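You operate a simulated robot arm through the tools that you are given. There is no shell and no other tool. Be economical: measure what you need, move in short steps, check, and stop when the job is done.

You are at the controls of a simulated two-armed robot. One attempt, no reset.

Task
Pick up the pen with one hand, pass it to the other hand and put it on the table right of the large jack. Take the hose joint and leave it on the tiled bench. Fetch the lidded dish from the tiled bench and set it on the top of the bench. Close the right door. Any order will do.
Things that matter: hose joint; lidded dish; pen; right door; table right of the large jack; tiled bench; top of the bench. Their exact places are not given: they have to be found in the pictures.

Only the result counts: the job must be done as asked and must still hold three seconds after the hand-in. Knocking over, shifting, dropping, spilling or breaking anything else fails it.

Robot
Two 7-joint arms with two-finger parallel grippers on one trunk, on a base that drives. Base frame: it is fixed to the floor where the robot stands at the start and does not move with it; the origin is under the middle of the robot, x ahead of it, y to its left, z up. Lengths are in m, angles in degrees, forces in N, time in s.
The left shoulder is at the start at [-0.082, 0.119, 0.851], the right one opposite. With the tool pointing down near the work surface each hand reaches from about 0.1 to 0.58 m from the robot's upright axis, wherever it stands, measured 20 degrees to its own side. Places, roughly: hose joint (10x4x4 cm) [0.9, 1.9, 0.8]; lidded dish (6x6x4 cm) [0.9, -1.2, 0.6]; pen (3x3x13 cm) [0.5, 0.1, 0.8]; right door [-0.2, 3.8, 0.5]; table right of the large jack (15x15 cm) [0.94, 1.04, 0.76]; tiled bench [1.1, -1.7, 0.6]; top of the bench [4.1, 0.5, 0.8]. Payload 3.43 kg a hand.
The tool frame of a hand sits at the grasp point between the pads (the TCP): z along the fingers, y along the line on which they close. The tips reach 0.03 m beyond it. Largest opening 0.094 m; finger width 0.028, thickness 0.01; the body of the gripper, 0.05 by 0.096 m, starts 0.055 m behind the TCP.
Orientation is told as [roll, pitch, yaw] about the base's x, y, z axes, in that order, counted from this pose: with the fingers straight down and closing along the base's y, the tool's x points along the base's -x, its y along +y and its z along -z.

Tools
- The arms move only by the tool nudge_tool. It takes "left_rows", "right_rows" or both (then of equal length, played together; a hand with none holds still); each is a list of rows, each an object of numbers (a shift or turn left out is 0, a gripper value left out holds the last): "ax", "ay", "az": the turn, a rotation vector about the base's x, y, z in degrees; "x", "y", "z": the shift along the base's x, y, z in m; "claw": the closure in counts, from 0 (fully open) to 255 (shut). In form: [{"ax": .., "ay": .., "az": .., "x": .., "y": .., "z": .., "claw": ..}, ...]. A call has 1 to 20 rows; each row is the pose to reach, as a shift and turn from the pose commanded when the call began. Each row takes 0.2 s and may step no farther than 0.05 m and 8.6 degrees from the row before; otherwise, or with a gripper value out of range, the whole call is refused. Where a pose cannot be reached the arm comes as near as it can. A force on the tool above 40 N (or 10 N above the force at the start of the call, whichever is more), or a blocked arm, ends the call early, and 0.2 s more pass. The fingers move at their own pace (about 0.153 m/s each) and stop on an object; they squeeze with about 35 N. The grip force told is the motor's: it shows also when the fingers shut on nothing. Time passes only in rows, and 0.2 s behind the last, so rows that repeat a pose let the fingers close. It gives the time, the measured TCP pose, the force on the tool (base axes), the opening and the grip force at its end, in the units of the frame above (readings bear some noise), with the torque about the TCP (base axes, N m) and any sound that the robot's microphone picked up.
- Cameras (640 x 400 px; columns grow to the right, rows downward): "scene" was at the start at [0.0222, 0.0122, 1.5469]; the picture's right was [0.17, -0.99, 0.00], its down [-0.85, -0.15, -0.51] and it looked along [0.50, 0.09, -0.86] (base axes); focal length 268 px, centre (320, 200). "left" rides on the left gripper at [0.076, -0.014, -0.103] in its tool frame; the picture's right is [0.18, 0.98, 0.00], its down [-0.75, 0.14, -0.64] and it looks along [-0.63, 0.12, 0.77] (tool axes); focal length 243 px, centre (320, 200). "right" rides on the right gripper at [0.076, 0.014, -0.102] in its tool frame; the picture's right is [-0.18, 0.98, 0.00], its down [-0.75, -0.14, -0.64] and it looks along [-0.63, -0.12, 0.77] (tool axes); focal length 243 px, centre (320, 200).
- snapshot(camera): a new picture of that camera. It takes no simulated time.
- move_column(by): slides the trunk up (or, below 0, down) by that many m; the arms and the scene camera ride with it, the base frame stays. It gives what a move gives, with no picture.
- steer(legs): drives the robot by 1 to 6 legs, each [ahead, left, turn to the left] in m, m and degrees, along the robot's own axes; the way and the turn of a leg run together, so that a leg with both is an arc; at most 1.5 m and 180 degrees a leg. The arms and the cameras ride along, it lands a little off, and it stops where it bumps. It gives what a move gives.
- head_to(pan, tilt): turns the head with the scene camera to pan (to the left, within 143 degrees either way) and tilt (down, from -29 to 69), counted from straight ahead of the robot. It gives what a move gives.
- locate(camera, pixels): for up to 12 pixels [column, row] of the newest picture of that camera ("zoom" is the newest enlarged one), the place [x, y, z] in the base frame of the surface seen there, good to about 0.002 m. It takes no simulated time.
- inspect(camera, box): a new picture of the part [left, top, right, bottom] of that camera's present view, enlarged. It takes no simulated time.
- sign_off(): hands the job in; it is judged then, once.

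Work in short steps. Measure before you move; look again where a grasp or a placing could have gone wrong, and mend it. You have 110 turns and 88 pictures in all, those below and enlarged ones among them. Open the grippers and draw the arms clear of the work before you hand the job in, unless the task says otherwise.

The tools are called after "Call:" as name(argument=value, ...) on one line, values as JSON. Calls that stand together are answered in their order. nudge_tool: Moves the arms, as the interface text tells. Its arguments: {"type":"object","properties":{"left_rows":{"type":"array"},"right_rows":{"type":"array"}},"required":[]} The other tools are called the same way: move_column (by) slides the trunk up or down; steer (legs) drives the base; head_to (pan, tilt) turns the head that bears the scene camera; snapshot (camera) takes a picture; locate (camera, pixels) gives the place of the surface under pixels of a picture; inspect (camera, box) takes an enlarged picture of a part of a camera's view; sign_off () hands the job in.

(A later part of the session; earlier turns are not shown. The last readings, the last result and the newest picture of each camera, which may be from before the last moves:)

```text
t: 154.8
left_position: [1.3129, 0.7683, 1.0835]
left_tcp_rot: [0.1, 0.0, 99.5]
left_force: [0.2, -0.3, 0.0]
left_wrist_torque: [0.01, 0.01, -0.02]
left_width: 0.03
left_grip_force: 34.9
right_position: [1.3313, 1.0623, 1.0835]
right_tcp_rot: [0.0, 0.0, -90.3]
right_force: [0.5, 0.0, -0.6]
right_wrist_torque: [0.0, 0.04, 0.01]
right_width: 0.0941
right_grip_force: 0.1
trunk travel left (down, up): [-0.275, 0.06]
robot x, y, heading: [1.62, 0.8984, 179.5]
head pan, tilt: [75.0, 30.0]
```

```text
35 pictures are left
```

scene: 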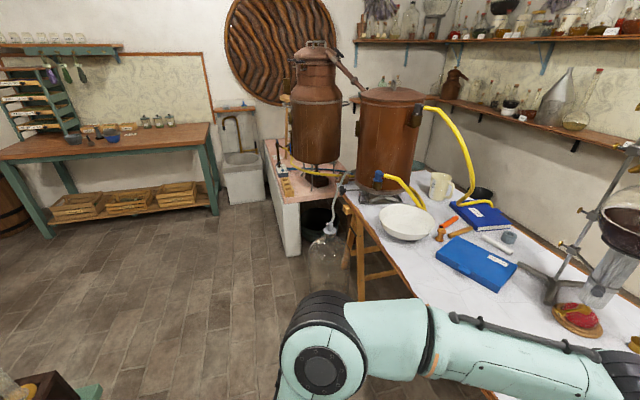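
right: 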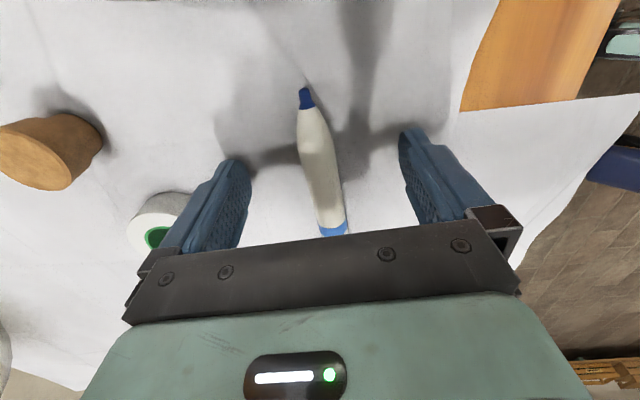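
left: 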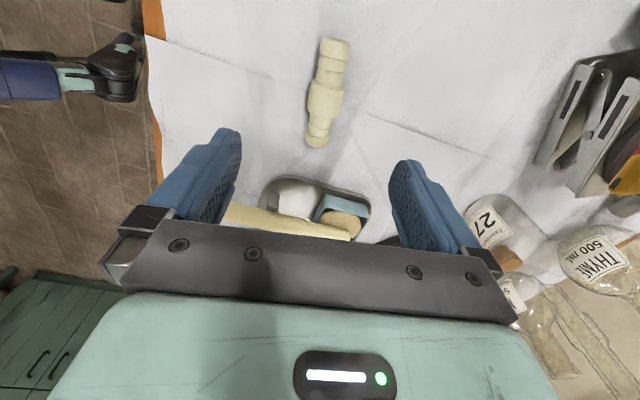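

The pen lies at (0.945, 1.043) as wanted. Now the tiled bench with the stills is visible at (315,180); I enlarge it and measure it.

Call:
inspect(camera="scene", box=[220, 90, 400, 290])

Call:
locate(camera="scene", pixels=[[290, 198], [298, 250], [268, 150], [325, 235], [240, 190], [330, 200], [285, 170], [320, 290], [215, 212], [345, 200], [310, 190], [320, 185]])

```text
2.00 times, centred on (310, 190) of scene
```

zoom: 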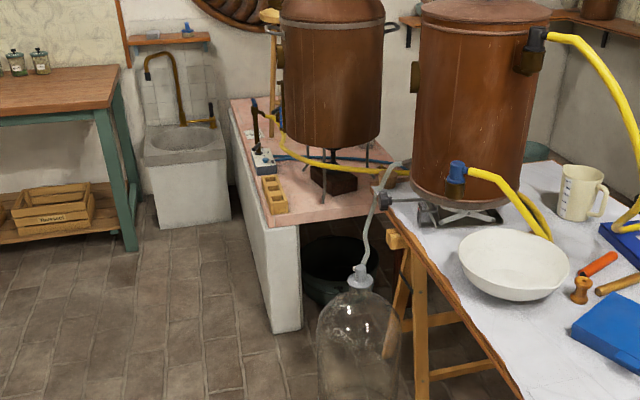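

```text
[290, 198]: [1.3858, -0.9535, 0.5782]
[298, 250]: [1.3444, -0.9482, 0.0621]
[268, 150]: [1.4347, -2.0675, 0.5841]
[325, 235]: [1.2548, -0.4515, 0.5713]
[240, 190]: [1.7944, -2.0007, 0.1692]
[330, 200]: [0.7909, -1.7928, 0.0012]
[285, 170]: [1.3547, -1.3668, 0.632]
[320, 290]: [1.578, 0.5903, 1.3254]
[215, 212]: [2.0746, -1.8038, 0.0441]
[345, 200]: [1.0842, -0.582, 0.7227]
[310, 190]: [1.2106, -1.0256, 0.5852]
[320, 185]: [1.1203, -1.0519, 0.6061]
```

The dish must be on the far (front) side of the stills, reachable only from the front aisle. I drive back around the table end with the joint in the left hand.

Call:
steer(legs=[[0, -1.12, 0], [0, -1.12, 0.5], [1.25, 0, 0], [0, 0, 90], [0, -0.47, 0], [1.3, 0, 0]])

Call:
head_to(pan=0, tilt=30)

Call:
snapshot(camera="scene")

```text
t: 188.2
left_position: [0.0716, 2.8419, 1.0837]
left_tcp_rot: [0.1, -0.1, -171.4]
left_force: [-0.2, 0.2, -0.1]
left_wrist_torque: [-0.01, 0.0, 0.0]
left_width: 0.0302
left_grip_force: 35.3
right_position: [-0.2248, 2.8637, 1.0826]
right_tcp_rot: [0.0, 0.0, -1.0]
right_force: [0.3, -0.1, 0.9]
right_wrist_torque: [-0.01, -0.02, -0.01]
right_width: 0.0939
right_grip_force: 0.1
trunk travel left (down, up): [-0.275, 0.06]
robot x, y, heading: [-0.0586, 3.1514, -90.9]
head pan, tilt: [75.0, 30.0]
stopped in leg 5: the robot was blocked; the commanded pose is now the measured one
```

```text
t: 189.7
left_position: [0.0715, 2.8435, 1.0841]
left_tcp_rot: [0.1, -0.1, -171.3]
left_force: [0.4, 0.9, 0.0]
left_wrist_torque: [-0.01, -0.01, -0.01]
left_width: 0.03
left_grip_force: 34.6
right_position: [-0.2241, 2.8632, 1.0841]
right_tcp_rot: [-0.1, 0.0, -1.0]
right_force: [-0.6, 0.1, 0.5]
right_wrist_torque: [0.0, -0.01, -0.02]
right_width: 0.0939
right_grip_force: 0.1
trunk travel left (down, up): [-0.275, 0.06]
robot x, y, heading: [-0.0617, 3.1541, -90.9]
head pan, tilt: [0.0, 30.0]
```

```text
33 pictures are left
```

scene: 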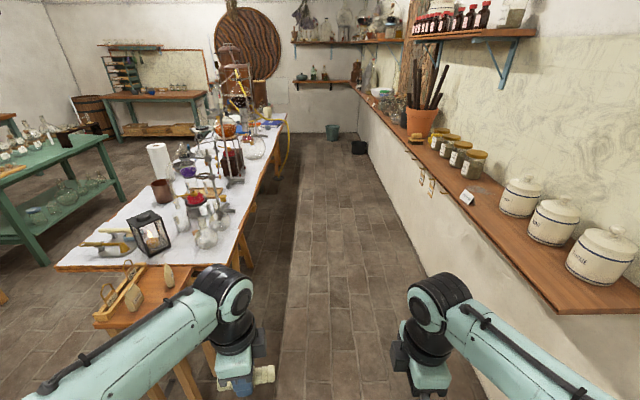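

I touched the cupboard front lightly and stopped at x -0.06. I shift off it and drive down the front aisle to y≈-0.3.

Call:
steer(legs=[[0, 0.03, 0.9], [1.2, -0.08, 0], [1.2, -0.04, 0], [1.0, 0, 0]])

Call:
head_to(pan=30, tilt=40)

Call:
snapshot(camera="scene")

```text
t: 206.6
left_position: [0.0071, -0.5144, 1.0839]
left_tcp_rot: [0.1, 0.0, -169.5]
left_force: [-1.3, -0.3, 0.0]
left_wrist_torque: [-0.01, 0.0, 0.0]
left_width: 0.03
left_grip_force: 34.9
right_position: [-0.2907, -0.5053, 1.0829]
right_tcp_rot: [0.0, 0.0, 0.9]
right_force: [-0.3, -0.8, -0.3]
right_wrist_torque: [-0.01, 0.01, -0.02]
right_width: 0.0939
right_grip_force: 0.0
trunk travel left (down, up): [-0.275, 0.06]
robot x, y, heading: [-0.1349, -0.2119, -89.2]
head pan, tilt: [0.0, 30.0]
```

```text
t: 207.6
left_position: [0.0065, -0.5154, 1.0834]
left_tcp_rot: [0.2, -0.1, -169.4]
left_force: [0.1, 0.3, -1.0]
left_wrist_torque: [0.04, 0.0, 0.0]
left_width: 0.03
left_grip_force: 35.2
right_position: [-0.2897, -0.504, 1.0829]
right_tcp_rot: [0.0, -0.1, 0.9]
right_force: [-0.1, -0.2, -0.1]
right_wrist_torque: [-0.02, -0.03, 0.03]
right_width: 0.0939
right_grip_force: 0.0
trunk travel left (down, up): [-0.275, 0.06]
robot x, y, heading: [-0.132, -0.2174, -89.1]
head pan, tilt: [30.0, 40.0]
```

```text
32 pictures are left
```

scene: 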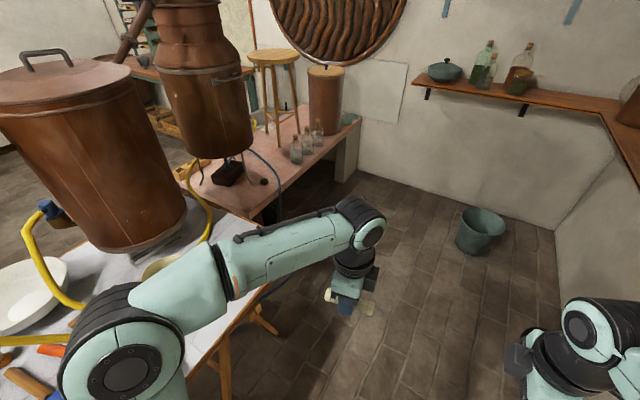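

The tiled bench's front is now in view; a dark round thing stands at (263,181) near the burner. I enlarge and measure.

Call:
inspect(camera="scene", box=[180, 90, 380, 230])

Call:
locate(camera="scene", pixels=[[263, 181], [228, 173], [265, 215], [320, 165], [350, 120], [296, 155], [280, 175], [300, 180], [230, 305], [345, 180], [480, 240]])

```text
2.86 times, centred on (280, 160) of scene
```

zoom: 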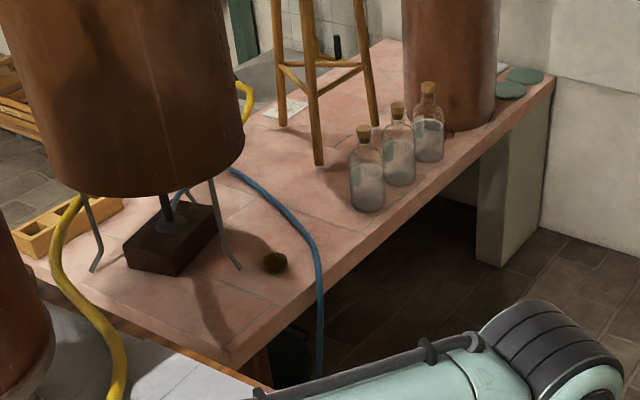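

```text
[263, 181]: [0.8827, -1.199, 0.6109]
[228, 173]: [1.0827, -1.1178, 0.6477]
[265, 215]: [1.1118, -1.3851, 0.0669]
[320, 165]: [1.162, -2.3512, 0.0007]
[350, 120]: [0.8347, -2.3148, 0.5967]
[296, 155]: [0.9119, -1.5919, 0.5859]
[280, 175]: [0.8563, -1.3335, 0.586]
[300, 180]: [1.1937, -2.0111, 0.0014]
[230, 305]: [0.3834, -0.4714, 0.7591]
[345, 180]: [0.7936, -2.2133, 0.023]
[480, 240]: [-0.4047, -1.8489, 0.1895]
```

The small dark round thing at (0.883,-1.199) must be the lidded dish. I check free bench space near the corner and the table's end.

Call:
locate(camera="zoom", pixels=[[225, 310], [190, 310], [255, 320], [232, 350], [275, 262], [262, 265], [275, 254], [240, 268], [290, 290], [310, 235], [180, 285], [300, 260]])

Call:
steer(legs=[[0.85, 0, 0], [0, 0, 89]])

Call:
head_to(pan=0, tilt=45)

Call:
snapshot(camera="scene")

```text
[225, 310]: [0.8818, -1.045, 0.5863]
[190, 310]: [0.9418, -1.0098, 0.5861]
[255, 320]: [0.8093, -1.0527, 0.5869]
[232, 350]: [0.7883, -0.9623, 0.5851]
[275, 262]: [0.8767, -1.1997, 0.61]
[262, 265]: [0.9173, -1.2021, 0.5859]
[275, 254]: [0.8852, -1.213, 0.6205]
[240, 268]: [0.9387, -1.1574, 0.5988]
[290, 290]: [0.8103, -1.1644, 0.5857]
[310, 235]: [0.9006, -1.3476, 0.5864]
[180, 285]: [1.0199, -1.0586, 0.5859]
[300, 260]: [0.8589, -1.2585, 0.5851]
```

```text
t: 215.8
left_position: [0.1889, -0.9173, 1.0839]
left_tcp_rot: [0.1, -0.1, -81.2]
left_force: [0.1, -0.1, 0.4]
left_wrist_torque: [-0.03, -0.01, -0.01]
left_width: 0.0301
left_grip_force: 35.0
right_position: [0.17, -1.2131, 1.0831]
right_tcp_rot: [0.1, 0.0, 89.1]
right_force: [-0.8, 0.3, -0.2]
right_wrist_torque: [0.04, -0.03, -0.01]
right_width: 0.0937
right_grip_force: 0.1
trunk travel left (down, up): [-0.275, 0.06]
robot x, y, heading: [-0.1179, -1.0482, -0.8]
head pan, tilt: [30.0, 40.0]
```

```text
t: 216.7
left_position: [0.1904, -0.9179, 1.0829]
left_tcp_rot: [0.1, -0.1, -81.2]
left_force: [-0.8, 0.5, -0.3]
left_wrist_torque: [0.02, -0.01, 0.01]
left_width: 0.0301
left_grip_force: 35.3
right_position: [0.1696, -1.2131, 1.083]
right_tcp_rot: [0.0, 0.0, 89.2]
right_force: [-0.2, -0.2, 0.1]
right_wrist_torque: [0.01, -0.02, 0.02]
right_width: 0.0941
right_grip_force: 0.0
trunk travel left (down, up): [-0.275, 0.06]
robot x, y, heading: [-0.1138, -1.0486, -1.1]
head pan, tilt: [0.0, 45.0]
```

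```text
30 pictures are left
```

scene: 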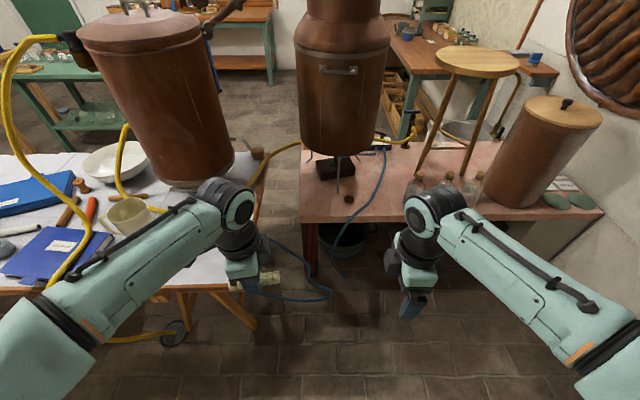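

A blue hose lies on the floor near (300,295). I measure it and the table corner before driving closer.

Call:
locate(camera="scene", pixels=[[331, 292], [300, 300], [260, 292], [320, 278], [345, 275], [262, 160], [225, 275], [320, 222], [349, 198], [305, 180], [268, 243]])

Call:
inspect(camera="scene", box=[230, 130, 430, 310])

```text
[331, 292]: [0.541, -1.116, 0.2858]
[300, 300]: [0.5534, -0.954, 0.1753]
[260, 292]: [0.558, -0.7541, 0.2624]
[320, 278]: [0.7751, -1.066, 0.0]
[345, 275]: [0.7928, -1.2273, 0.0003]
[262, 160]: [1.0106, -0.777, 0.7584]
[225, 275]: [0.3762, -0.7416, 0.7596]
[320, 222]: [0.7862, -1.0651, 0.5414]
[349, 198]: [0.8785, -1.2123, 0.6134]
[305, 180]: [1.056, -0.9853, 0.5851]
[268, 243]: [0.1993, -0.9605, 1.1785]
```

```text
2.22 times, centred on (330, 220) of scene
```

zoom: 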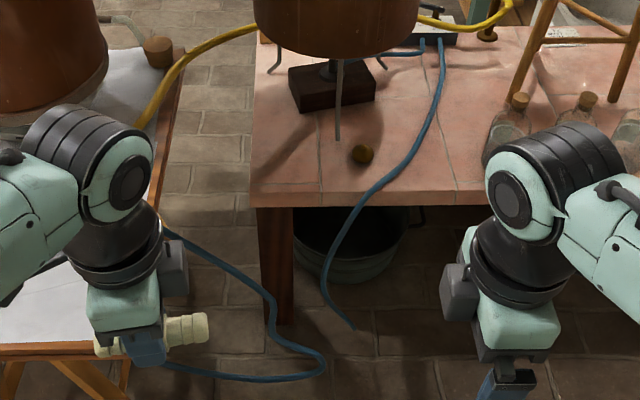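

The dish is right of where the hose loop (x 0.55, y > -1.12) hangs, so I will stand at about (0.42,-1.45). I measure the copper still's front over the dish first, then drive there and lower the trunk.

Call:
locate(camera="scene", pixels=[[340, 130], [340, 100], [345, 70], [360, 130], [320, 130], [340, 150], [338, 178]])

Call:
steer(legs=[[0.53, -0.4, 1]])

Call:
head_to(pan=20, tilt=48)

Call:
snapshot(camera="scene")

```text
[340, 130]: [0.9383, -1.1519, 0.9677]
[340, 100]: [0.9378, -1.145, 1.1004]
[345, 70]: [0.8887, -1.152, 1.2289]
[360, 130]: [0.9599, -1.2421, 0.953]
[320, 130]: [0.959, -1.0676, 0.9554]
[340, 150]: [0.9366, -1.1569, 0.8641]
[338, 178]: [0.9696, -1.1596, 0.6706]
```

```text
t: 220.7
left_position: [0.7266, -1.3092, 1.085]
left_tcp_rot: [0.1, -0.2, -80.2]
left_force: [0.0, -0.6, 0.6]
left_wrist_torque: [0.02, -0.03, -0.01]
left_width: 0.0302
left_grip_force: 35.5
right_position: [0.7107, -1.6067, 1.0828]
right_tcp_rot: [0.0, 0.1, 90.1]
right_force: [0.1, 0.2, -0.5]
right_wrist_torque: [0.01, 0.01, 0.03]
right_width: 0.0939
right_grip_force: 0.1
trunk travel left (down, up): [-0.275, 0.06]
robot x, y, heading: [0.4222, -1.447, -0.2]
head pan, tilt: [0.0, 45.0]
```

```text
t: 221.5
left_position: [0.7277, -1.3099, 1.0841]
left_tcp_rot: [0.1, -0.1, -80.2]
left_force: [0.4, 0.1, -0.3]
left_wrist_torque: [0.0, 0.0, -0.02]
left_width: 0.03
left_grip_force: 35.2
right_position: [0.7115, -1.6061, 1.0836]
right_tcp_rot: [0.0, 0.0, 90.1]
right_force: [-0.1, -0.2, 1.2]
right_wrist_torque: [-0.01, 0.02, 0.01]
right_width: 0.0943
right_grip_force: 0.0
trunk travel left (down, up): [-0.275, 0.06]
robot x, y, heading: [0.4222, -1.4425, 0.3]
head pan, tilt: [20.0, 48.0]
```

```text
28 pictures are left
```

scene: 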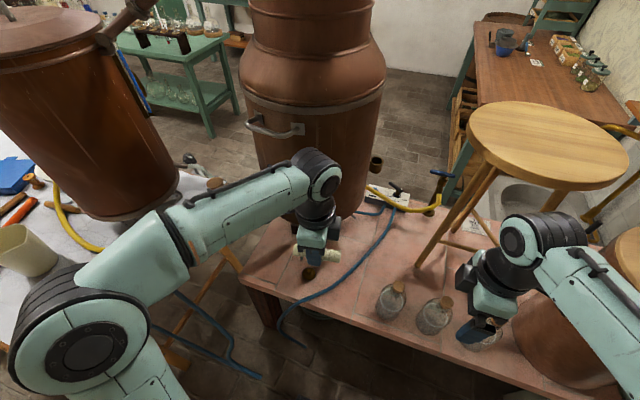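

The copper still's front is at x 0.94. The bench between the blue hose and the bottles, around (365,275), looks free; I measure that and the hose, and lower the trunk.

Call:
locate(camera="scene", pixels=[[365, 270], [350, 290], [385, 255], [390, 300], [340, 283], [365, 255], [300, 300], [340, 310], [330, 295], [310, 272], [380, 310], [420, 275]])

Call:
move_column(by=-0.17)

```text
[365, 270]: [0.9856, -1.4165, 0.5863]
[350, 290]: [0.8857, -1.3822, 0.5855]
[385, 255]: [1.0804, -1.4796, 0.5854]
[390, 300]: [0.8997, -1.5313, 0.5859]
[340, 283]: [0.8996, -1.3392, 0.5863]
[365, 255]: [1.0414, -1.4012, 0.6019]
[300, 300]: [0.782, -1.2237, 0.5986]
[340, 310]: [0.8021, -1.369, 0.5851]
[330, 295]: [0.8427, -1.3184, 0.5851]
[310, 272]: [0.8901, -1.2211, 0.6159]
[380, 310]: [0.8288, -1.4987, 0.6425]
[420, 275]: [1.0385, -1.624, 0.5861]
```

```text
t: 223.5
left_position: [0.7265, -1.3111, 0.9137]
left_tcp_rot: [0.1, -0.1, -80.2]
left_force: [0.5, 0.2, -0.7]
left_wrist_torque: [0.01, -0.01, -0.02]
left_width: 0.03
left_grip_force: 34.8
right_position: [0.7117, -1.6063, 0.9137]
right_tcp_rot: [0.0, 0.0, 90.1]
right_force: [0.0, -0.6, -0.3]
right_wrist_torque: [0.02, -0.02, 0.0]
right_width: 0.0939
right_grip_force: 0.1
trunk travel left (down, up): [-0.105, 0.23]
robot x, y, heading: [0.4209, -1.4439, 0.1]
head pan, tilt: [20.0, 48.0]
```

Free patch at about (0.93,-1.42), between hose and bottles. I bring the joint there at z 0.75.

Call:
nudge_tool(left_rows=[{"z": -0.04, "y": -0.02}, {"z": -0.08, "y": -0.04}, {"z": -0.11, "y": -0.06, "x": 0.02}, {"z": -0.13, "y": -0.08, "x": 0.05}, {"z": -0.15, "y": -0.1, "x": 0.08}, {"z": -0.16, "y": -0.11, "x": 0.12}, {"z": -0.16, "y": -0.11, "x": 0.16}, {"z": -0.16, "y": -0.11, "x": 0.2}, {"z": -0.16, "y": -0.11, "x": 0.2}])

Call:
snapshot(camera="left")

```text
t: 225.5
left_position: [0.9272, -1.4201, 0.7536]
left_tcp_rot: [-0.1, 0.0, -80.2]
left_force: [-1.2, 1.0, -0.6]
left_wrist_torque: [-0.03, -0.03, -0.02]
left_width: 0.0299
left_grip_force: 35.0
right_position: [0.7118, -1.6062, 0.9143]
right_tcp_rot: [0.0, 0.1, 90.0]
right_force: [0.0, 0.3, -0.2]
right_wrist_torque: [-0.01, 0.04, 0.01]
right_width: 0.0941
right_grip_force: 0.1
trunk travel left (down, up): [-0.105, 0.23]
robot x, y, heading: [0.4242, -1.4457, -0.0]
head pan, tilt: [20.0, 48.0]
```

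```text
27 pictures are left
```

left: 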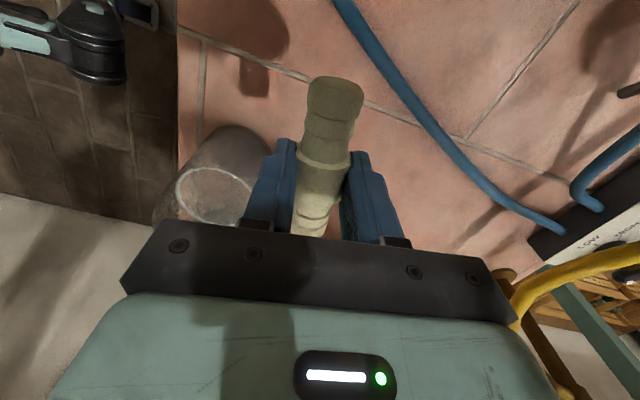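

The joint hangs above a free patch; a bottle is at (215,195) beside the left finger. I measure bottle and hose clearance.

Call:
locate(camera="left", pixels=[[215, 172], [240, 215], [215, 140], [245, 150], [195, 170], [420, 100], [480, 180], [380, 120], [400, 170], [360, 60]])

```text
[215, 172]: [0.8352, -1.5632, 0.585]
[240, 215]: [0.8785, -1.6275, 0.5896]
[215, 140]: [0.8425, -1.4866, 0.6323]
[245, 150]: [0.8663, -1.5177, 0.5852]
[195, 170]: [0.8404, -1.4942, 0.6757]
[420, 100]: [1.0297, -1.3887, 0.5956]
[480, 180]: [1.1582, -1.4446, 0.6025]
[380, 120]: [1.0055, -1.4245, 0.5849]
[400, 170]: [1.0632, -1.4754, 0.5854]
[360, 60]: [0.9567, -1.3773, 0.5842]
```

There is clearance on both sides. I lower to z 0.623, open only partly so as not to touch the bottle, and rise.

Call:
nudge_tool(left_rows=[{"x": 0.01, "z": -0.04}, {"x": 0.01, "z": -0.08}, {"x": 0.01, "z": -0.11}, {"x": 0.01, "z": -0.123}, {"x": 0.01, "z": -0.131}, {"x": 0.01, "z": -0.131, "claw": 105}, {"x": 0.01, "z": -0.131}, {"x": 0.01, "z": -0.131}, {"x": 0.01, "z": -0.09}, {"x": 0.01, "z": -0.05}, {"x": 0.01, "z": -0.01}, {"x": 0.0, "z": 0.02}, {"x": -0.04, "z": 0.04}, {"x": -0.08, "z": 0.05}, {"x": -0.12, "z": 0.06}, {"x": -0.15, "z": 0.07}, {"x": -0.15, "z": 0.07}])

Call:
snapshot(camera="scene")

```text
t: 229.1
left_position: [0.7735, -1.4206, 0.8225]
left_tcp_rot: [0.1, -0.1, -80.3]
left_force: [0.5, 0.4, 0.2]
left_wrist_torque: [-0.02, 0.02, -0.03]
left_width: 0.0552
left_grip_force: 0.1
right_position: [0.712, -1.607, 0.9137]
right_tcp_rot: [-0.1, 0.0, 90.1]
right_force: [-0.5, 0.4, 0.0]
right_wrist_torque: [0.0, 0.02, 0.02]
right_width: 0.094
right_grip_force: 0.1
trunk travel left (down, up): [-0.105, 0.23]
robot x, y, heading: [0.4212, -1.447, 0.2]
head pan, tilt: [20.0, 48.0]
```

```text
26 pictures are left
```

scene: 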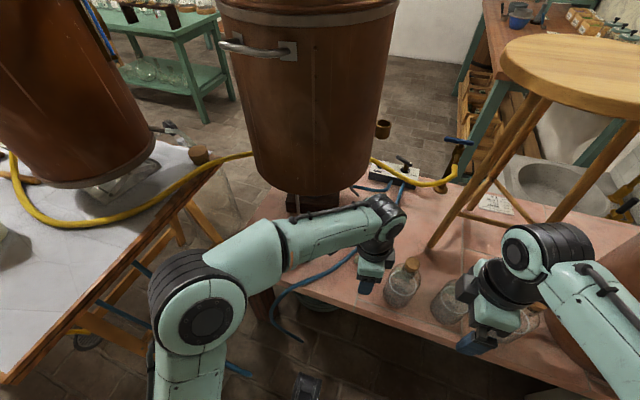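

The hand is free. I turn it back to yaw 0 (closing along y) and bring it in front of the dish at z 0.82 for a look.

Call:
nudge_tool(left_rows=[{"az": 8, "y": 0.02, "claw": 0}, {"az": 16, "y": 0.04}, {"az": 24, "y": 0.06}, {"az": 32, "y": 0.08}, {"az": 40, "y": 0.1}, {"az": 48, "y": 0.12}, {"az": 56, "y": 0.14}, {"az": 64, "y": 0.16}, {"az": 72, "y": 0.18}, {"az": 80, "y": 0.21}, {"az": 80, "y": 0.21}])

Call:
snapshot(camera="left")

Call:
snapshot(camera="scene")

```text
t: 231.5
left_position: [0.7777, -1.2098, 0.8227]
left_tcp_rot: [0.0, -0.1, -0.2]
left_force: [0.1, -0.1, 0.2]
left_wrist_torque: [-0.02, 0.0, 0.0]
left_width: 0.0945
left_grip_force: 0.0
right_position: [0.7119, -1.607, 0.9125]
right_tcp_rot: [0.0, 0.0, 90.1]
right_force: [0.2, 0.6, -0.4]
right_wrist_torque: [0.01, 0.03, -0.03]
right_width: 0.0939
right_grip_force: 0.1
trunk travel left (down, up): [-0.105, 0.23]
robot x, y, heading: [0.4213, -1.4445, 0.1]
head pan, tilt: [20.0, 48.0]
```

```text
25 pictures are left
```

left: 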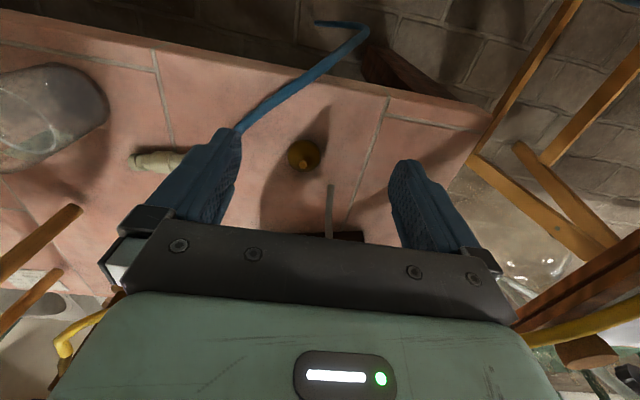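

```text
24 pictures are left
```

scene: 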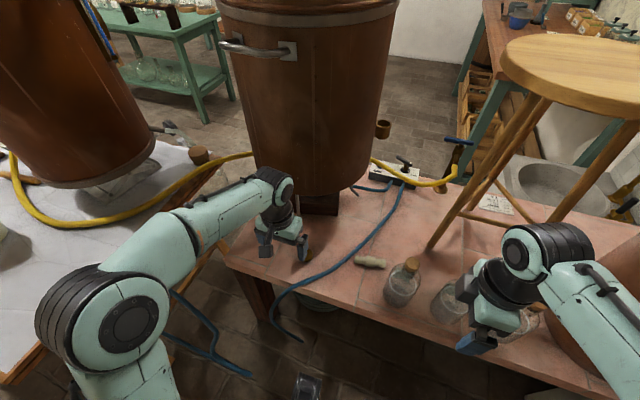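

The joint lies on the bench at (370,261). In the left picture the brass lidded dish is at (303,155) with a stand leg at (330,205); I enlarge and measure.

Call:
inspect(camera="left", box=[240, 100, 400, 240])

Call:
locate(camera="left", pixels=[[305, 160], [303, 148], [290, 155], [318, 155], [303, 170], [330, 190], [331, 215], [345, 238], [303, 143], [268, 105]])

Call:
locate(camera="scene", pixels=[[370, 261], [358, 259], [384, 264]])

```text
2.86 times, centred on (320, 170) of left
```

zoom: 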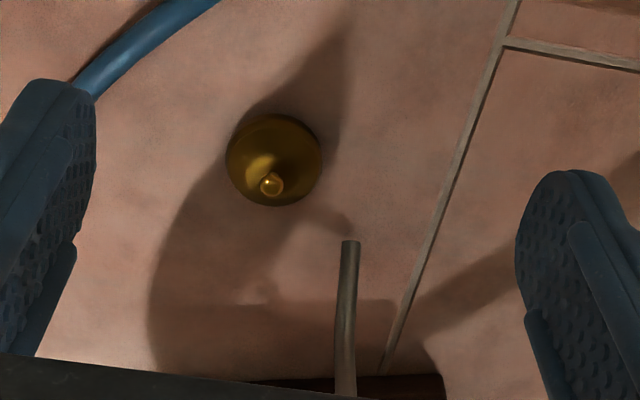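

```text
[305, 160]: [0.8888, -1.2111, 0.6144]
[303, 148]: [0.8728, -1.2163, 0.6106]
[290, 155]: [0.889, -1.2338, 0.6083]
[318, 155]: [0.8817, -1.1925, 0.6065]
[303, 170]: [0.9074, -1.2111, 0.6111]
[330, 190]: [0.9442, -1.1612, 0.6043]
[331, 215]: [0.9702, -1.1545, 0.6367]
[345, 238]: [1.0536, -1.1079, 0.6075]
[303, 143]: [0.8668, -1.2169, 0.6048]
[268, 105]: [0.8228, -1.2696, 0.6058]
```

```text
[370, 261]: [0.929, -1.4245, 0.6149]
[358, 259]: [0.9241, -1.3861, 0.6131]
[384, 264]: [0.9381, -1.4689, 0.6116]
```

Dish centre is (0.886,-1.213), height to ~0.62; the still's pot hangs close behind. I tip the hand 15 degrees so its wrist stays clear, and go above the dish.

Call:
nudge_tool(left_rows=[{"ay": -8, "x": 0.01}, {"ay": -15, "x": 0.03, "z": -0.02}, {"ay": -15, "x": 0.05, "y": -0.003, "z": -0.05}, {"ay": -15, "x": 0.07, "y": -0.003, "z": -0.08}, {"ay": -15, "x": 0.09, "y": -0.003, "z": -0.1}, {"ay": -15, "x": 0.108, "y": -0.003, "z": -0.11}, {"ay": -15, "x": 0.108, "y": -0.003, "z": -0.11}])

Call:
snapshot(camera="left")

Call:
inspect(camera="scene", box=[180, 100, 400, 320])

```text
t: 233.1
left_position: [0.8831, -1.2137, 0.7107]
left_tcp_rot: [0.2, -15.1, -0.2]
left_force: [0.6, 1.0, -0.3]
left_wrist_torque: [-0.02, 0.0, -0.04]
left_width: 0.0942
left_grip_force: 0.0
right_position: [0.7116, -1.6072, 0.9131]
right_tcp_rot: [-0.1, 0.0, 90.2]
right_force: [0.2, 0.8, -0.5]
right_wrist_torque: [0.0, 0.02, 0.01]
right_width: 0.0939
right_grip_force: 0.1
trunk travel left (down, up): [-0.105, 0.23]
robot x, y, heading: [0.4164, -1.4437, 0.1]
head pan, tilt: [20.0, 48.0]
```

```text
22 pictures are left
```

left: 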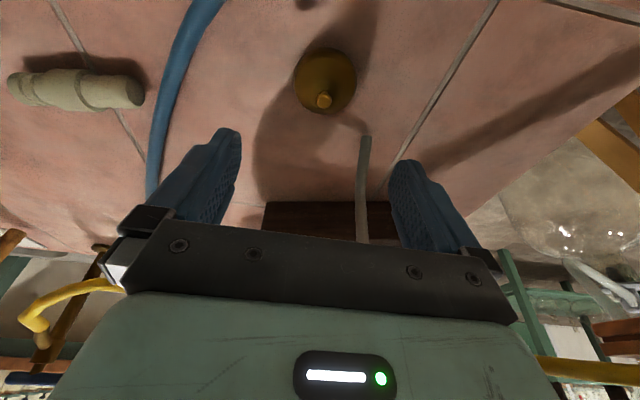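

```text
1.82 times, centred on (290, 210) of scene
```

zoom: 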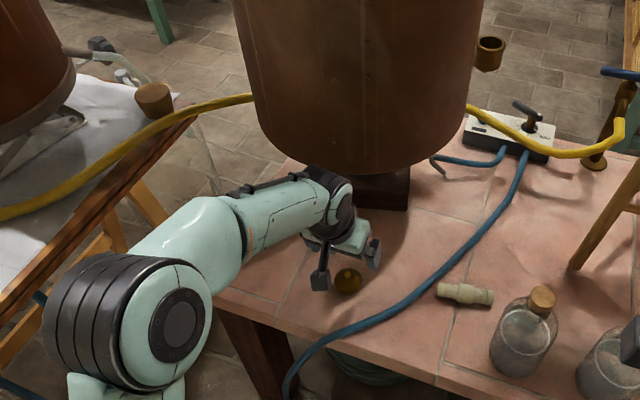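

The dish at (325,80) is centred between the fingers and the stand leg stays behind. I refine the dish centre.

Call:
locate(camera="left", pixels=[[298, 80], [353, 80], [325, 52], [325, 99], [325, 108], [325, 75], [366, 140]])

```text
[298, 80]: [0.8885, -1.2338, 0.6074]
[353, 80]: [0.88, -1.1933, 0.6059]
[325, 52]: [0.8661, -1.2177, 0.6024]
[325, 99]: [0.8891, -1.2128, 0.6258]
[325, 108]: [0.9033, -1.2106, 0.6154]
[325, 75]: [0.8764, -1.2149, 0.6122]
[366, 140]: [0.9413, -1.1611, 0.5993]
```

Centre (0.888,-1.213) confirmed. I descend to z 0.622, close on the dish, and check before lifting.

Call:
nudge_tool(left_rows=[{"z": -0.03}, {"z": -0.06}, {"z": -0.08}, {"z": -0.089}, {"z": -0.089, "claw": 255}, {"z": -0.089}, {"z": -0.089}, {"z": -0.089}])

Call:
snapshot(camera="left")

```text
t: 234.9
left_position: [0.8844, -1.2126, 0.6248]
left_tcp_rot: [0.2, -15.1, -0.2]
left_force: [1.0, 0.0, -0.4]
left_wrist_torque: [-0.02, 0.01, 0.01]
left_width: 0.0504
left_grip_force: 34.6
right_position: [0.7116, -1.6065, 0.9116]
right_tcp_rot: [0.0, -0.1, 90.2]
right_force: [-0.5, -0.8, -0.6]
right_wrist_torque: [0.01, 0.01, 0.01]
right_width: 0.0943
right_grip_force: 0.1
trunk travel left (down, up): [-0.105, 0.23]
robot x, y, heading: [0.4203, -1.4458, 0.1]
head pan, tilt: [20.0, 48.0]
```

```text
20 pictures are left
```

left: 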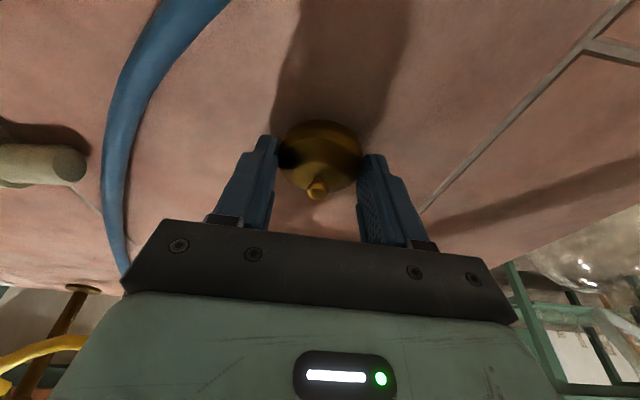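

Gripped at 0.050 wide. I lift straight up by 0.12 and check.

Call:
nudge_tool(left_rows=[{"z": 0.015}, {"z": 0.03}, {"z": 0.06}, {"z": 0.09, "x": -0.01}, {"z": 0.12, "x": -0.03}, {"z": 0.15, "x": -0.06}, {"z": 0.17, "x": -0.09}, {"z": 0.19, "x": -0.12}, {"z": 0.2, "x": -0.15}, {"z": 0.2, "x": -0.15}])

Call:
snapshot(camera="left")

```text
t: 237.1
left_position: [0.7352, -1.2134, 0.8275]
left_tcp_rot: [0.1, -15.1, -0.3]
left_force: [0.9, 0.0, -0.6]
left_wrist_torque: [0.01, 0.03, 0.01]
left_width: 0.0502
left_grip_force: 34.8
right_position: [0.7116, -1.6061, 0.9128]
right_tcp_rot: [0.0, 0.1, 90.2]
right_force: [-0.2, -1.0, 0.4]
right_wrist_torque: [0.04, -0.02, 0.01]
right_width: 0.0942
right_grip_force: 0.0
trunk travel left (down, up): [-0.105, 0.23]
robot x, y, heading: [0.4167, -1.442, 0.0]
head pan, tilt: [20.0, 48.0]
```

```text
19 pictures are left
```

left: 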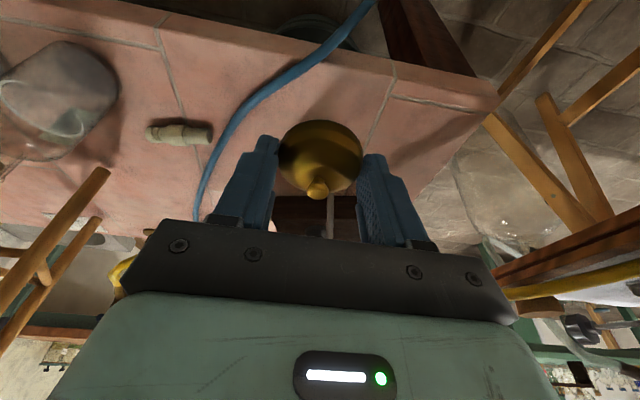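

Dish and lid are held (0.050). I raise the trunk, back away and drive up the front aisle again.

Call:
move_column(by=0.17)

Call:
steer(legs=[[-0.53, 0.4, 0], [0, 0, 90], [1.2, 0, 0], [1.2, 0, 0], [1.15, 0, 0]])

Call:
head_to(pan=0, tilt=40)

Call:
snapshot(camera="scene")

```text
t: 239.0
left_position: [0.7347, -1.2123, 0.9955]
left_tcp_rot: [0.2, -15.1, -0.2]
left_force: [-0.4, -0.3, -0.4]
left_wrist_torque: [0.01, -0.02, 0.02]
left_width: 0.0502
left_grip_force: 35.1
right_position: [0.7109, -1.6077, 1.0825]
right_tcp_rot: [0.0, 0.0, 90.2]
right_force: [0.8, 1.3, 0.0]
right_wrist_torque: [-0.03, -0.01, -0.01]
right_width: 0.0942
right_grip_force: 0.0
trunk travel left (down, up): [-0.275, 0.06]
robot x, y, heading: [0.4246, -1.4452, -0.0]
head pan, tilt: [20.0, 48.0]
```

```text
t: 263.9
left_position: [-0.2962, 2.8566, 0.9943]
left_tcp_rot: [0.1, -15.2, 88.9]
left_force: [0.6, -0.7, -1.4]
left_wrist_torque: [0.01, 0.01, -0.02]
left_width: 0.0494
left_grip_force: 34.9
right_position: [0.0957, 2.8266, 1.0837]
right_tcp_rot: [-0.2, 0.1, 179.3]
right_force: [0.0, 0.2, 0.4]
right_wrist_torque: [-0.02, 0.01, 0.02]
right_width: 0.0938
right_grip_force: 0.0
trunk travel left (down, up): [-0.275, 0.06]
robot x, y, heading: [-0.0698, 2.5398, 89.3]
head pan, tilt: [20.0, 48.0]
```

```text
t: 264.7
left_position: [-0.2974, 2.8569, 0.9959]
left_tcp_rot: [0.2, -15.0, 88.9]
left_force: [0.3, -0.1, -1.0]
left_wrist_torque: [0.02, -0.04, -0.02]
left_width: 0.0494
left_grip_force: 35.5
right_position: [0.0962, 2.8266, 1.0831]
right_tcp_rot: [0.0, 0.1, 179.3]
right_force: [-0.3, -1.0, 0.4]
right_wrist_torque: [-0.01, 0.03, -0.01]
right_width: 0.0941
right_grip_force: 0.0
trunk travel left (down, up): [-0.275, 0.06]
robot x, y, heading: [-0.066, 2.5397, 89.1]
head pan, tilt: [0.0, 40.0]
```

```text
18 pictures are left
```

scene: 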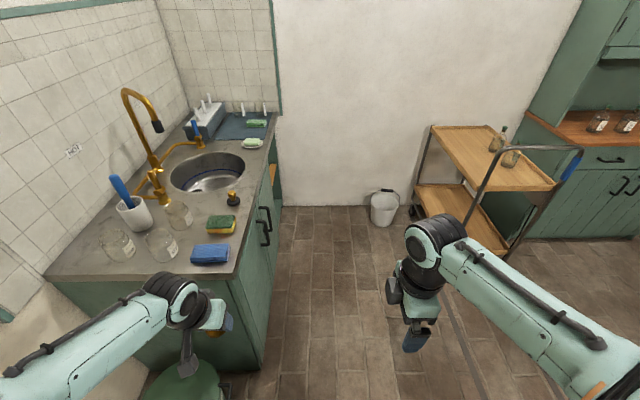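

The doors remain closed. I swing out to (0.28,3.14), turn to heading 0 and pass the gap to the rear aisle.

Call:
steer(legs=[[0.1, -0.2, 0], [0.5, -0.15, 0], [0, 0, -89], [1.35, 0, 0]])

Call:
head_to(pan=-25, tilt=25)

Call:
snapshot(camera="scene")

```text
t: 279.9
left_position: [1.9618, 3.366, 0.9946]
left_tcp_rot: [0.1, -15.0, -0.9]
left_force: [1.3, 0.1, -0.1]
left_wrist_torque: [0.01, 0.04, -0.03]
left_width: 0.0489
left_grip_force: 35.2
right_position: [1.9331, 2.972, 1.0826]
right_tcp_rot: [0.0, 0.1, 89.3]
right_force: [0.3, 0.5, 0.1]
right_wrist_torque: [0.04, 0.02, 0.01]
right_width: 0.0938
right_grip_force: 0.0
trunk travel left (down, up): [-0.275, 0.06]
robot x, y, heading: [1.6435, 3.1375, -0.8]
head pan, tilt: [0.0, 40.0]
```

```text
t: 280.8
left_position: [1.9613, 3.3647, 0.9953]
left_tcp_rot: [0.1, -15.1, -1.0]
left_force: [0.4, -0.5, -0.4]
left_wrist_torque: [0.02, 0.02, 0.01]
left_width: 0.049
left_grip_force: 34.8
right_position: [1.9323, 2.9738, 1.0832]
right_tcp_rot: [0.1, 0.0, 89.4]
right_force: [0.4, -0.2, -0.1]
right_wrist_torque: [0.01, 0.0, -0.01]
right_width: 0.094
right_grip_force: 0.1
trunk travel left (down, up): [-0.275, 0.06]
robot x, y, heading: [1.647, 3.1345, -0.7]
head pan, tilt: [-25.0, 25.0]
```

```text
17 pictures are left
```

scene: 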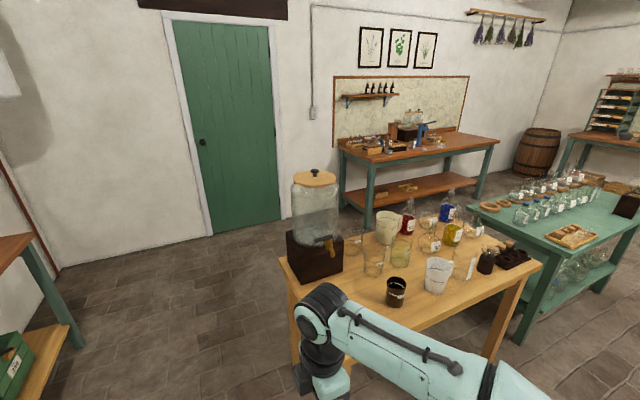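

The target bench is at the far wall, (420,150). I measure it, the wooden table and the green table, and check the dish grip.

Call:
locate(camera="scene", pixels=[[345, 145], [470, 145], [368, 160], [490, 143], [480, 132], [455, 145], [290, 260], [330, 225], [480, 200], [440, 215], [530, 190], [380, 215]])

Call:
inspect(camera="scene", box=[320, 80, 520, 220])

Call:
snapshot(camera="left")

```text
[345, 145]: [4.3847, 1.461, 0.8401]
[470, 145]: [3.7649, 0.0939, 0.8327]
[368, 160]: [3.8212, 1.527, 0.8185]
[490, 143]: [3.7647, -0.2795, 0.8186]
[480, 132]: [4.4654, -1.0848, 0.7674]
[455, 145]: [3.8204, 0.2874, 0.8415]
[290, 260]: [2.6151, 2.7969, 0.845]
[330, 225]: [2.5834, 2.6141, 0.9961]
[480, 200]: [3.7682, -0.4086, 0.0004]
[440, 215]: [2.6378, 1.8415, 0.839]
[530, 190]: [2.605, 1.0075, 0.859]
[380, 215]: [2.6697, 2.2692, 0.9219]
```

```text
2.86 times, centred on (420, 150) of scene
```

zoom: 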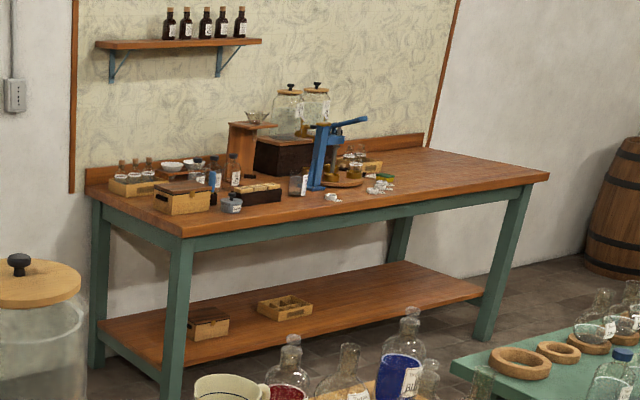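

```text
15 pictures are left
```

left: 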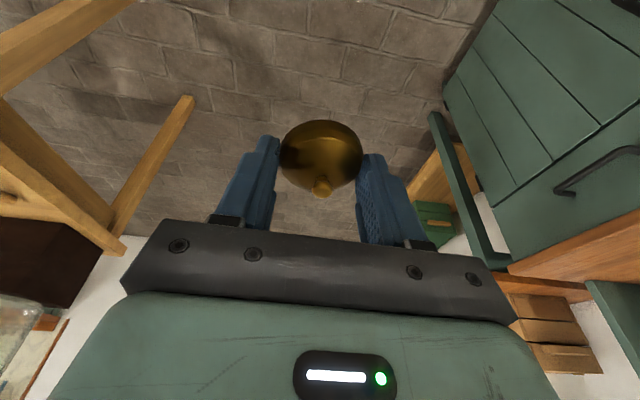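

The dish is still firmly held. The bench top's right half (y -0.25 to 0.1, front edge x 3.77, z 0.84) is empty. I drive past the wooden table and look down the lane in front of the bench.

Call:
steer(legs=[[0, 0.08, 0.7], [1.0, 0, 0], [0.58, 0, 0]])

Call:
head_to(pan=-80, tilt=30)

Call:
snapshot(camera="scene")

```text
t: 289.8
left_position: [3.5262, 3.4794, 0.9953]
left_tcp_rot: [0.1, -15.1, 1.3]
left_force: [-0.8, -0.3, -1.6]
left_wrist_torque: [0.0, 0.01, -0.02]
left_width: 0.0492
left_grip_force: 34.8
right_position: [3.5113, 3.0861, 1.0832]
right_tcp_rot: [0.1, 0.0, 91.6]
right_force: [0.1, 0.1, 0.7]
right_wrist_torque: [0.0, 0.04, 0.0]
right_width: 0.0938
right_grip_force: 0.1
trunk travel left (down, up): [-0.275, 0.06]
robot x, y, heading: [3.2172, 3.2394, 1.7]
head pan, tilt: [-25.0, 25.0]
```

```text
t: 291.0
left_position: [3.5236, 3.4781, 0.9957]
left_tcp_rot: [0.1, -15.2, 1.3]
left_force: [0.0, 0.8, -0.3]
left_wrist_torque: [0.0, -0.01, 0.0]
left_width: 0.049
left_grip_force: 34.7
right_position: [3.5114, 3.085, 1.0838]
right_tcp_rot: [0.0, 0.0, 91.6]
right_force: [-1.0, 0.9, -0.1]
right_wrist_torque: [-0.03, 0.0, 0.01]
right_width: 0.0942
right_grip_force: 0.1
trunk travel left (down, up): [-0.275, 0.06]
robot x, y, heading: [3.216, 3.2384, 1.5]
head pan, tilt: [-80.0, 30.0]
```

```text
14 pictures are left
```

scene: 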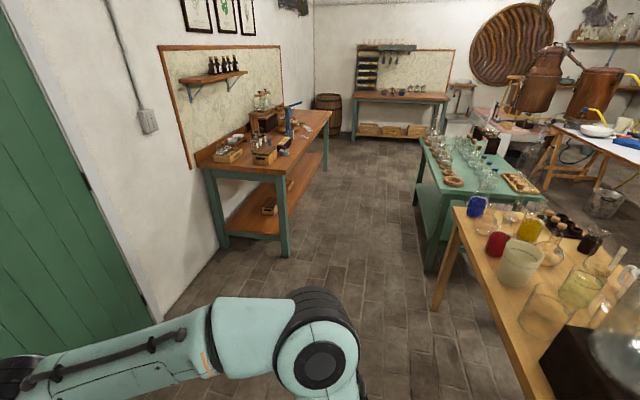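

The lane is clear. I straighten the heading and slide right 3.4 m to stand before the empty right part of the bench.

Call:
steer(legs=[[0, 0, -1.6], [0, -1.45, 0], [0, -1.45, 0], [0, -0.5, 0]])

Call:
head_to(pan=8, tilt=40)

Call:
snapshot(camera="scene")

```text
t: 321.3
left_position: [3.5449, 0.0649, 0.994]
left_tcp_rot: [0.1, -15.0, 0.4]
left_force: [-0.6, 0.3, -1.2]
left_wrist_torque: [0.01, 0.01, 0.01]
left_width: 0.0489
left_grip_force: 35.5
right_position: [3.5249, -0.3283, 1.0832]
right_tcp_rot: [0.0, -0.1, 90.8]
right_force: [0.5, 0.1, -0.8]
right_wrist_torque: [-0.01, -0.02, 0.02]
right_width: 0.0937
right_grip_force: 0.2
trunk travel left (down, up): [-0.275, 0.06]
robot x, y, heading: [3.2318, -0.1714, 0.9]
head pan, tilt: [-80.0, 30.0]
```

```text
t: 322.9
left_position: [3.544, 0.0641, 0.9951]
left_tcp_rot: [0.1, -15.1, 0.4]
left_force: [0.4, 0.9, -0.5]
left_wrist_torque: [0.01, -0.01, -0.02]
left_width: 0.0483
left_grip_force: 35.1
right_position: [3.5254, -0.3293, 1.0825]
right_tcp_rot: [-0.1, 0.0, 90.7]
right_force: [0.3, 0.6, -0.8]
right_wrist_torque: [-0.02, -0.03, -0.01]
right_width: 0.094
right_grip_force: 0.1
trunk travel left (down, up): [-0.275, 0.06]
robot x, y, heading: [3.2328, -0.1709, 0.7]
head pan, tilt: [8.0, 40.0]
```

```text
13 pictures are left
```

scene: 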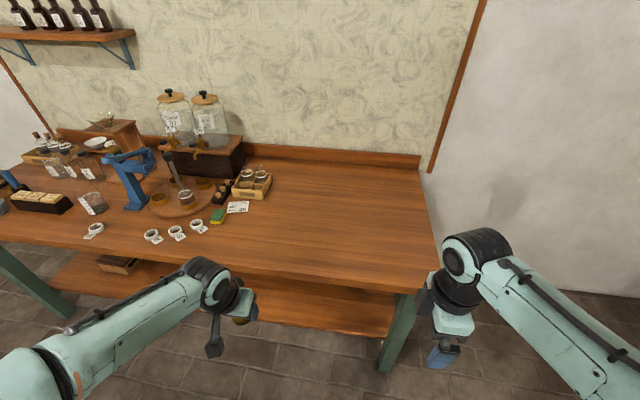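

The bench top around (310,235) is empty. I measure it and move forward 0.2 m.

Call:
locate(camera="scene", pixels=[[310, 235], [290, 250], [320, 255], [270, 245], [240, 208], [198, 225], [310, 275], [360, 240], [300, 220]])

Call:
steer(legs=[[0.2, 0, -0.7]])

Call:
snapshot(camera="left")

```text
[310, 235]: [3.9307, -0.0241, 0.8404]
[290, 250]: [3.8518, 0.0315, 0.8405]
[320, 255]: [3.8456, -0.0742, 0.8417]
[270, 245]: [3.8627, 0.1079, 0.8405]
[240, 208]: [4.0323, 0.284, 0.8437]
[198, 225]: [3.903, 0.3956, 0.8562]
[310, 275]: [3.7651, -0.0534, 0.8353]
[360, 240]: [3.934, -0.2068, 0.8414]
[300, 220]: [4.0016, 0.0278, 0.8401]
```

```text
t: 324.5
left_position: [3.746, 0.0604, 0.9955]
left_tcp_rot: [0.1, -15.1, -0.5]
left_force: [0.7, -0.2, -1.0]
left_wrist_torque: [0.05, 0.0, 0.0]
left_width: 0.0489
left_grip_force: 35.1
right_position: [3.7211, -0.3331, 1.0839]
right_tcp_rot: [0.1, 0.1, 90.0]
right_force: [0.0, -1.2, 0.0]
right_wrist_torque: [0.02, -0.01, -0.01]
right_width: 0.0938
right_grip_force: 0.0
trunk travel left (down, up): [-0.275, 0.06]
robot x, y, heading: [3.4331, -0.1722, -0.4]
head pan, tilt: [8.0, 40.0]
```

```text
12 pictures are left
```

left: 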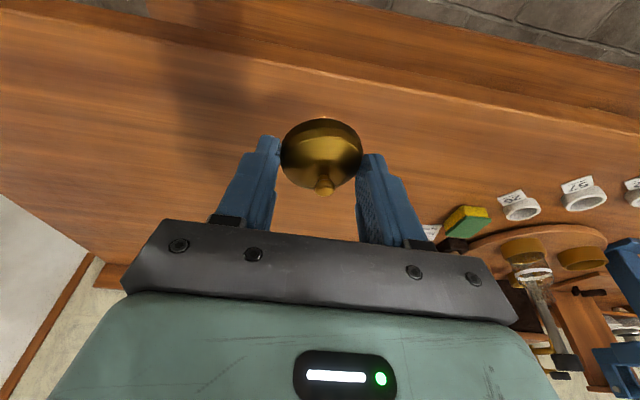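

The dish sits well in the fingers. I measure its lid to check that it is still level.

Call:
locate(camera="left", pixels=[[325, 190], [321, 121], [283, 155], [359, 155], [321, 150], [300, 130], [345, 130]])

Call:
inspect(camera="left", box=[240, 90, 400, 230])

```text
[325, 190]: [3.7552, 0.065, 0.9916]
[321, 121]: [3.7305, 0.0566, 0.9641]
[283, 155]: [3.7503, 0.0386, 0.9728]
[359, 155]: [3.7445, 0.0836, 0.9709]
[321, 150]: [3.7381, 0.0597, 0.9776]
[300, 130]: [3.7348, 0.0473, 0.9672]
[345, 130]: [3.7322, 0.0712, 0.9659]
```

```text
2.86 times, centred on (320, 160) of left
```

zoom: 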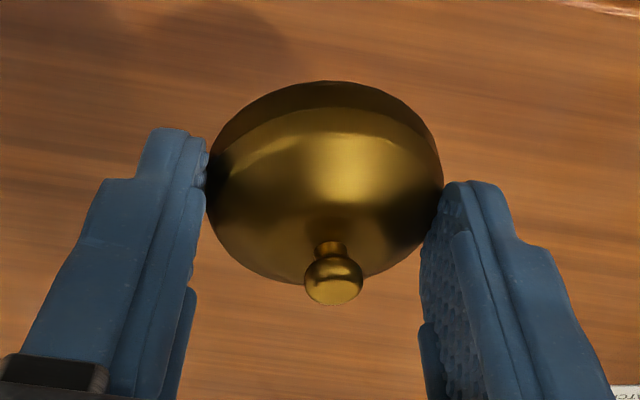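

The dish is nearly level (within ~3 degrees) but slid down about 7 mm, so its base is ~0.045 below the TCP. I go over the spot (3.90, 0.03) and lower to z 0.895.

Call:
nudge_tool(left_rows=[{"x": 0.04, "y": -0.01}, {"x": 0.08, "y": -0.02}, {"x": 0.12, "y": -0.03}, {"x": 0.154, "y": -0.03}, {"x": 0.154, "y": -0.03, "z": -0.03}, {"x": 0.154, "y": -0.03, "z": -0.06}, {"x": 0.154, "y": -0.03, "z": -0.08}, {"x": 0.154, "y": -0.03, "z": -0.09}, {"x": 0.154, "y": -0.03, "z": -0.1}, {"x": 0.154, "y": -0.03, "z": -0.1}])

Call:
inspect(camera="scene", box=[200, 150, 400, 330])

```text
t: 326.7
left_position: [3.8986, 0.0311, 0.8944]
left_tcp_rot: [0.1, -15.1, -0.4]
left_force: [0.6, -0.1, -0.1]
left_wrist_torque: [0.01, 0.0, -0.03]
left_width: 0.0485
left_grip_force: 34.8
right_position: [3.7211, -0.3315, 1.0828]
right_tcp_rot: [0.1, 0.0, 89.9]
right_force: [0.8, 0.1, -0.2]
right_wrist_torque: [-0.01, 0.01, -0.02]
right_width: 0.0938
right_grip_force: 0.0
trunk travel left (down, up): [-0.275, 0.06]
robot x, y, heading: [3.4338, -0.1728, -0.4]
head pan, tilt: [8.0, 40.0]
```

```text
2.22 times, centred on (300, 240) of scene
```

zoom: 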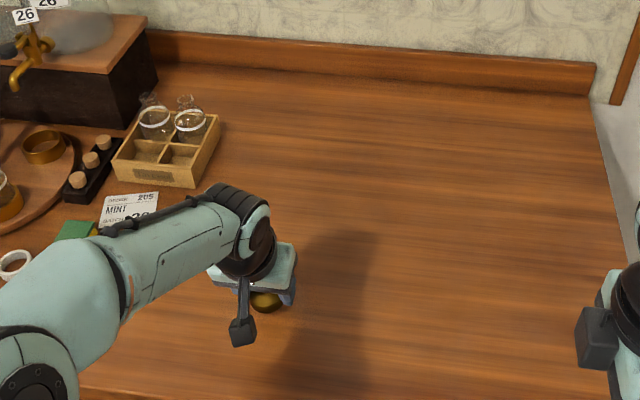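

Now I lower in 2 mm steps until the base meets the wood.

Call:
nudge_tool(left_rows=[{"z": -0.002}, {"z": -0.004}, {"z": -0.006}, {"z": -0.006}])

Call:
nudge_tool(left_rows=[{"z": -0.0015}, {"z": -0.003}, {"z": -0.003}])

Call:
inspect(camera="left", box=[220, 70, 420, 230])

```text
t: 327.7
left_position: [3.8998, 0.0302, 0.8885]
left_tcp_rot: [0.0, -15.0, -0.5]
left_force: [0.1, 0.0, -1.2]
left_wrist_torque: [0.0, 0.0, -0.02]
left_width: 0.0486
left_grip_force: 35.1
right_position: [3.7207, -0.3327, 1.084]
right_tcp_rot: [0.0, -0.1, 90.0]
right_force: [-0.2, -0.5, -0.6]
right_wrist_torque: [0.01, -0.03, -0.01]
right_width: 0.0939
right_grip_force: 0.1
trunk travel left (down, up): [-0.275, 0.06]
robot x, y, heading: [3.4321, -0.1757, -0.1]
head pan, tilt: [8.0, 40.0]
```

```text
t: 328.5
left_position: [3.9, 0.0308, 0.8859]
left_tcp_rot: [0.2, -15.1, -0.4]
left_force: [0.0, 0.7, -0.5]
left_wrist_torque: [0.0, 0.04, 0.02]
left_width: 0.0487
left_grip_force: 35.0
right_position: [3.7209, -0.332, 1.0835]
right_tcp_rot: [0.0, -0.1, 89.9]
right_force: [0.2, 0.0, 0.4]
right_wrist_torque: [-0.02, -0.01, -0.01]
right_width: 0.094
right_grip_force: 0.0
trunk travel left (down, up): [-0.275, 0.06]
robot x, y, heading: [3.4345, -0.1692, -0.4]
head pan, tilt: [8.0, 40.0]
```

```text
2.50 times, centred on (320, 150) of left
```

zoom: 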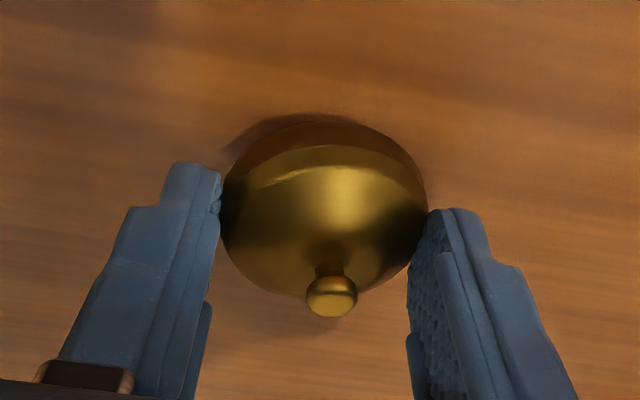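

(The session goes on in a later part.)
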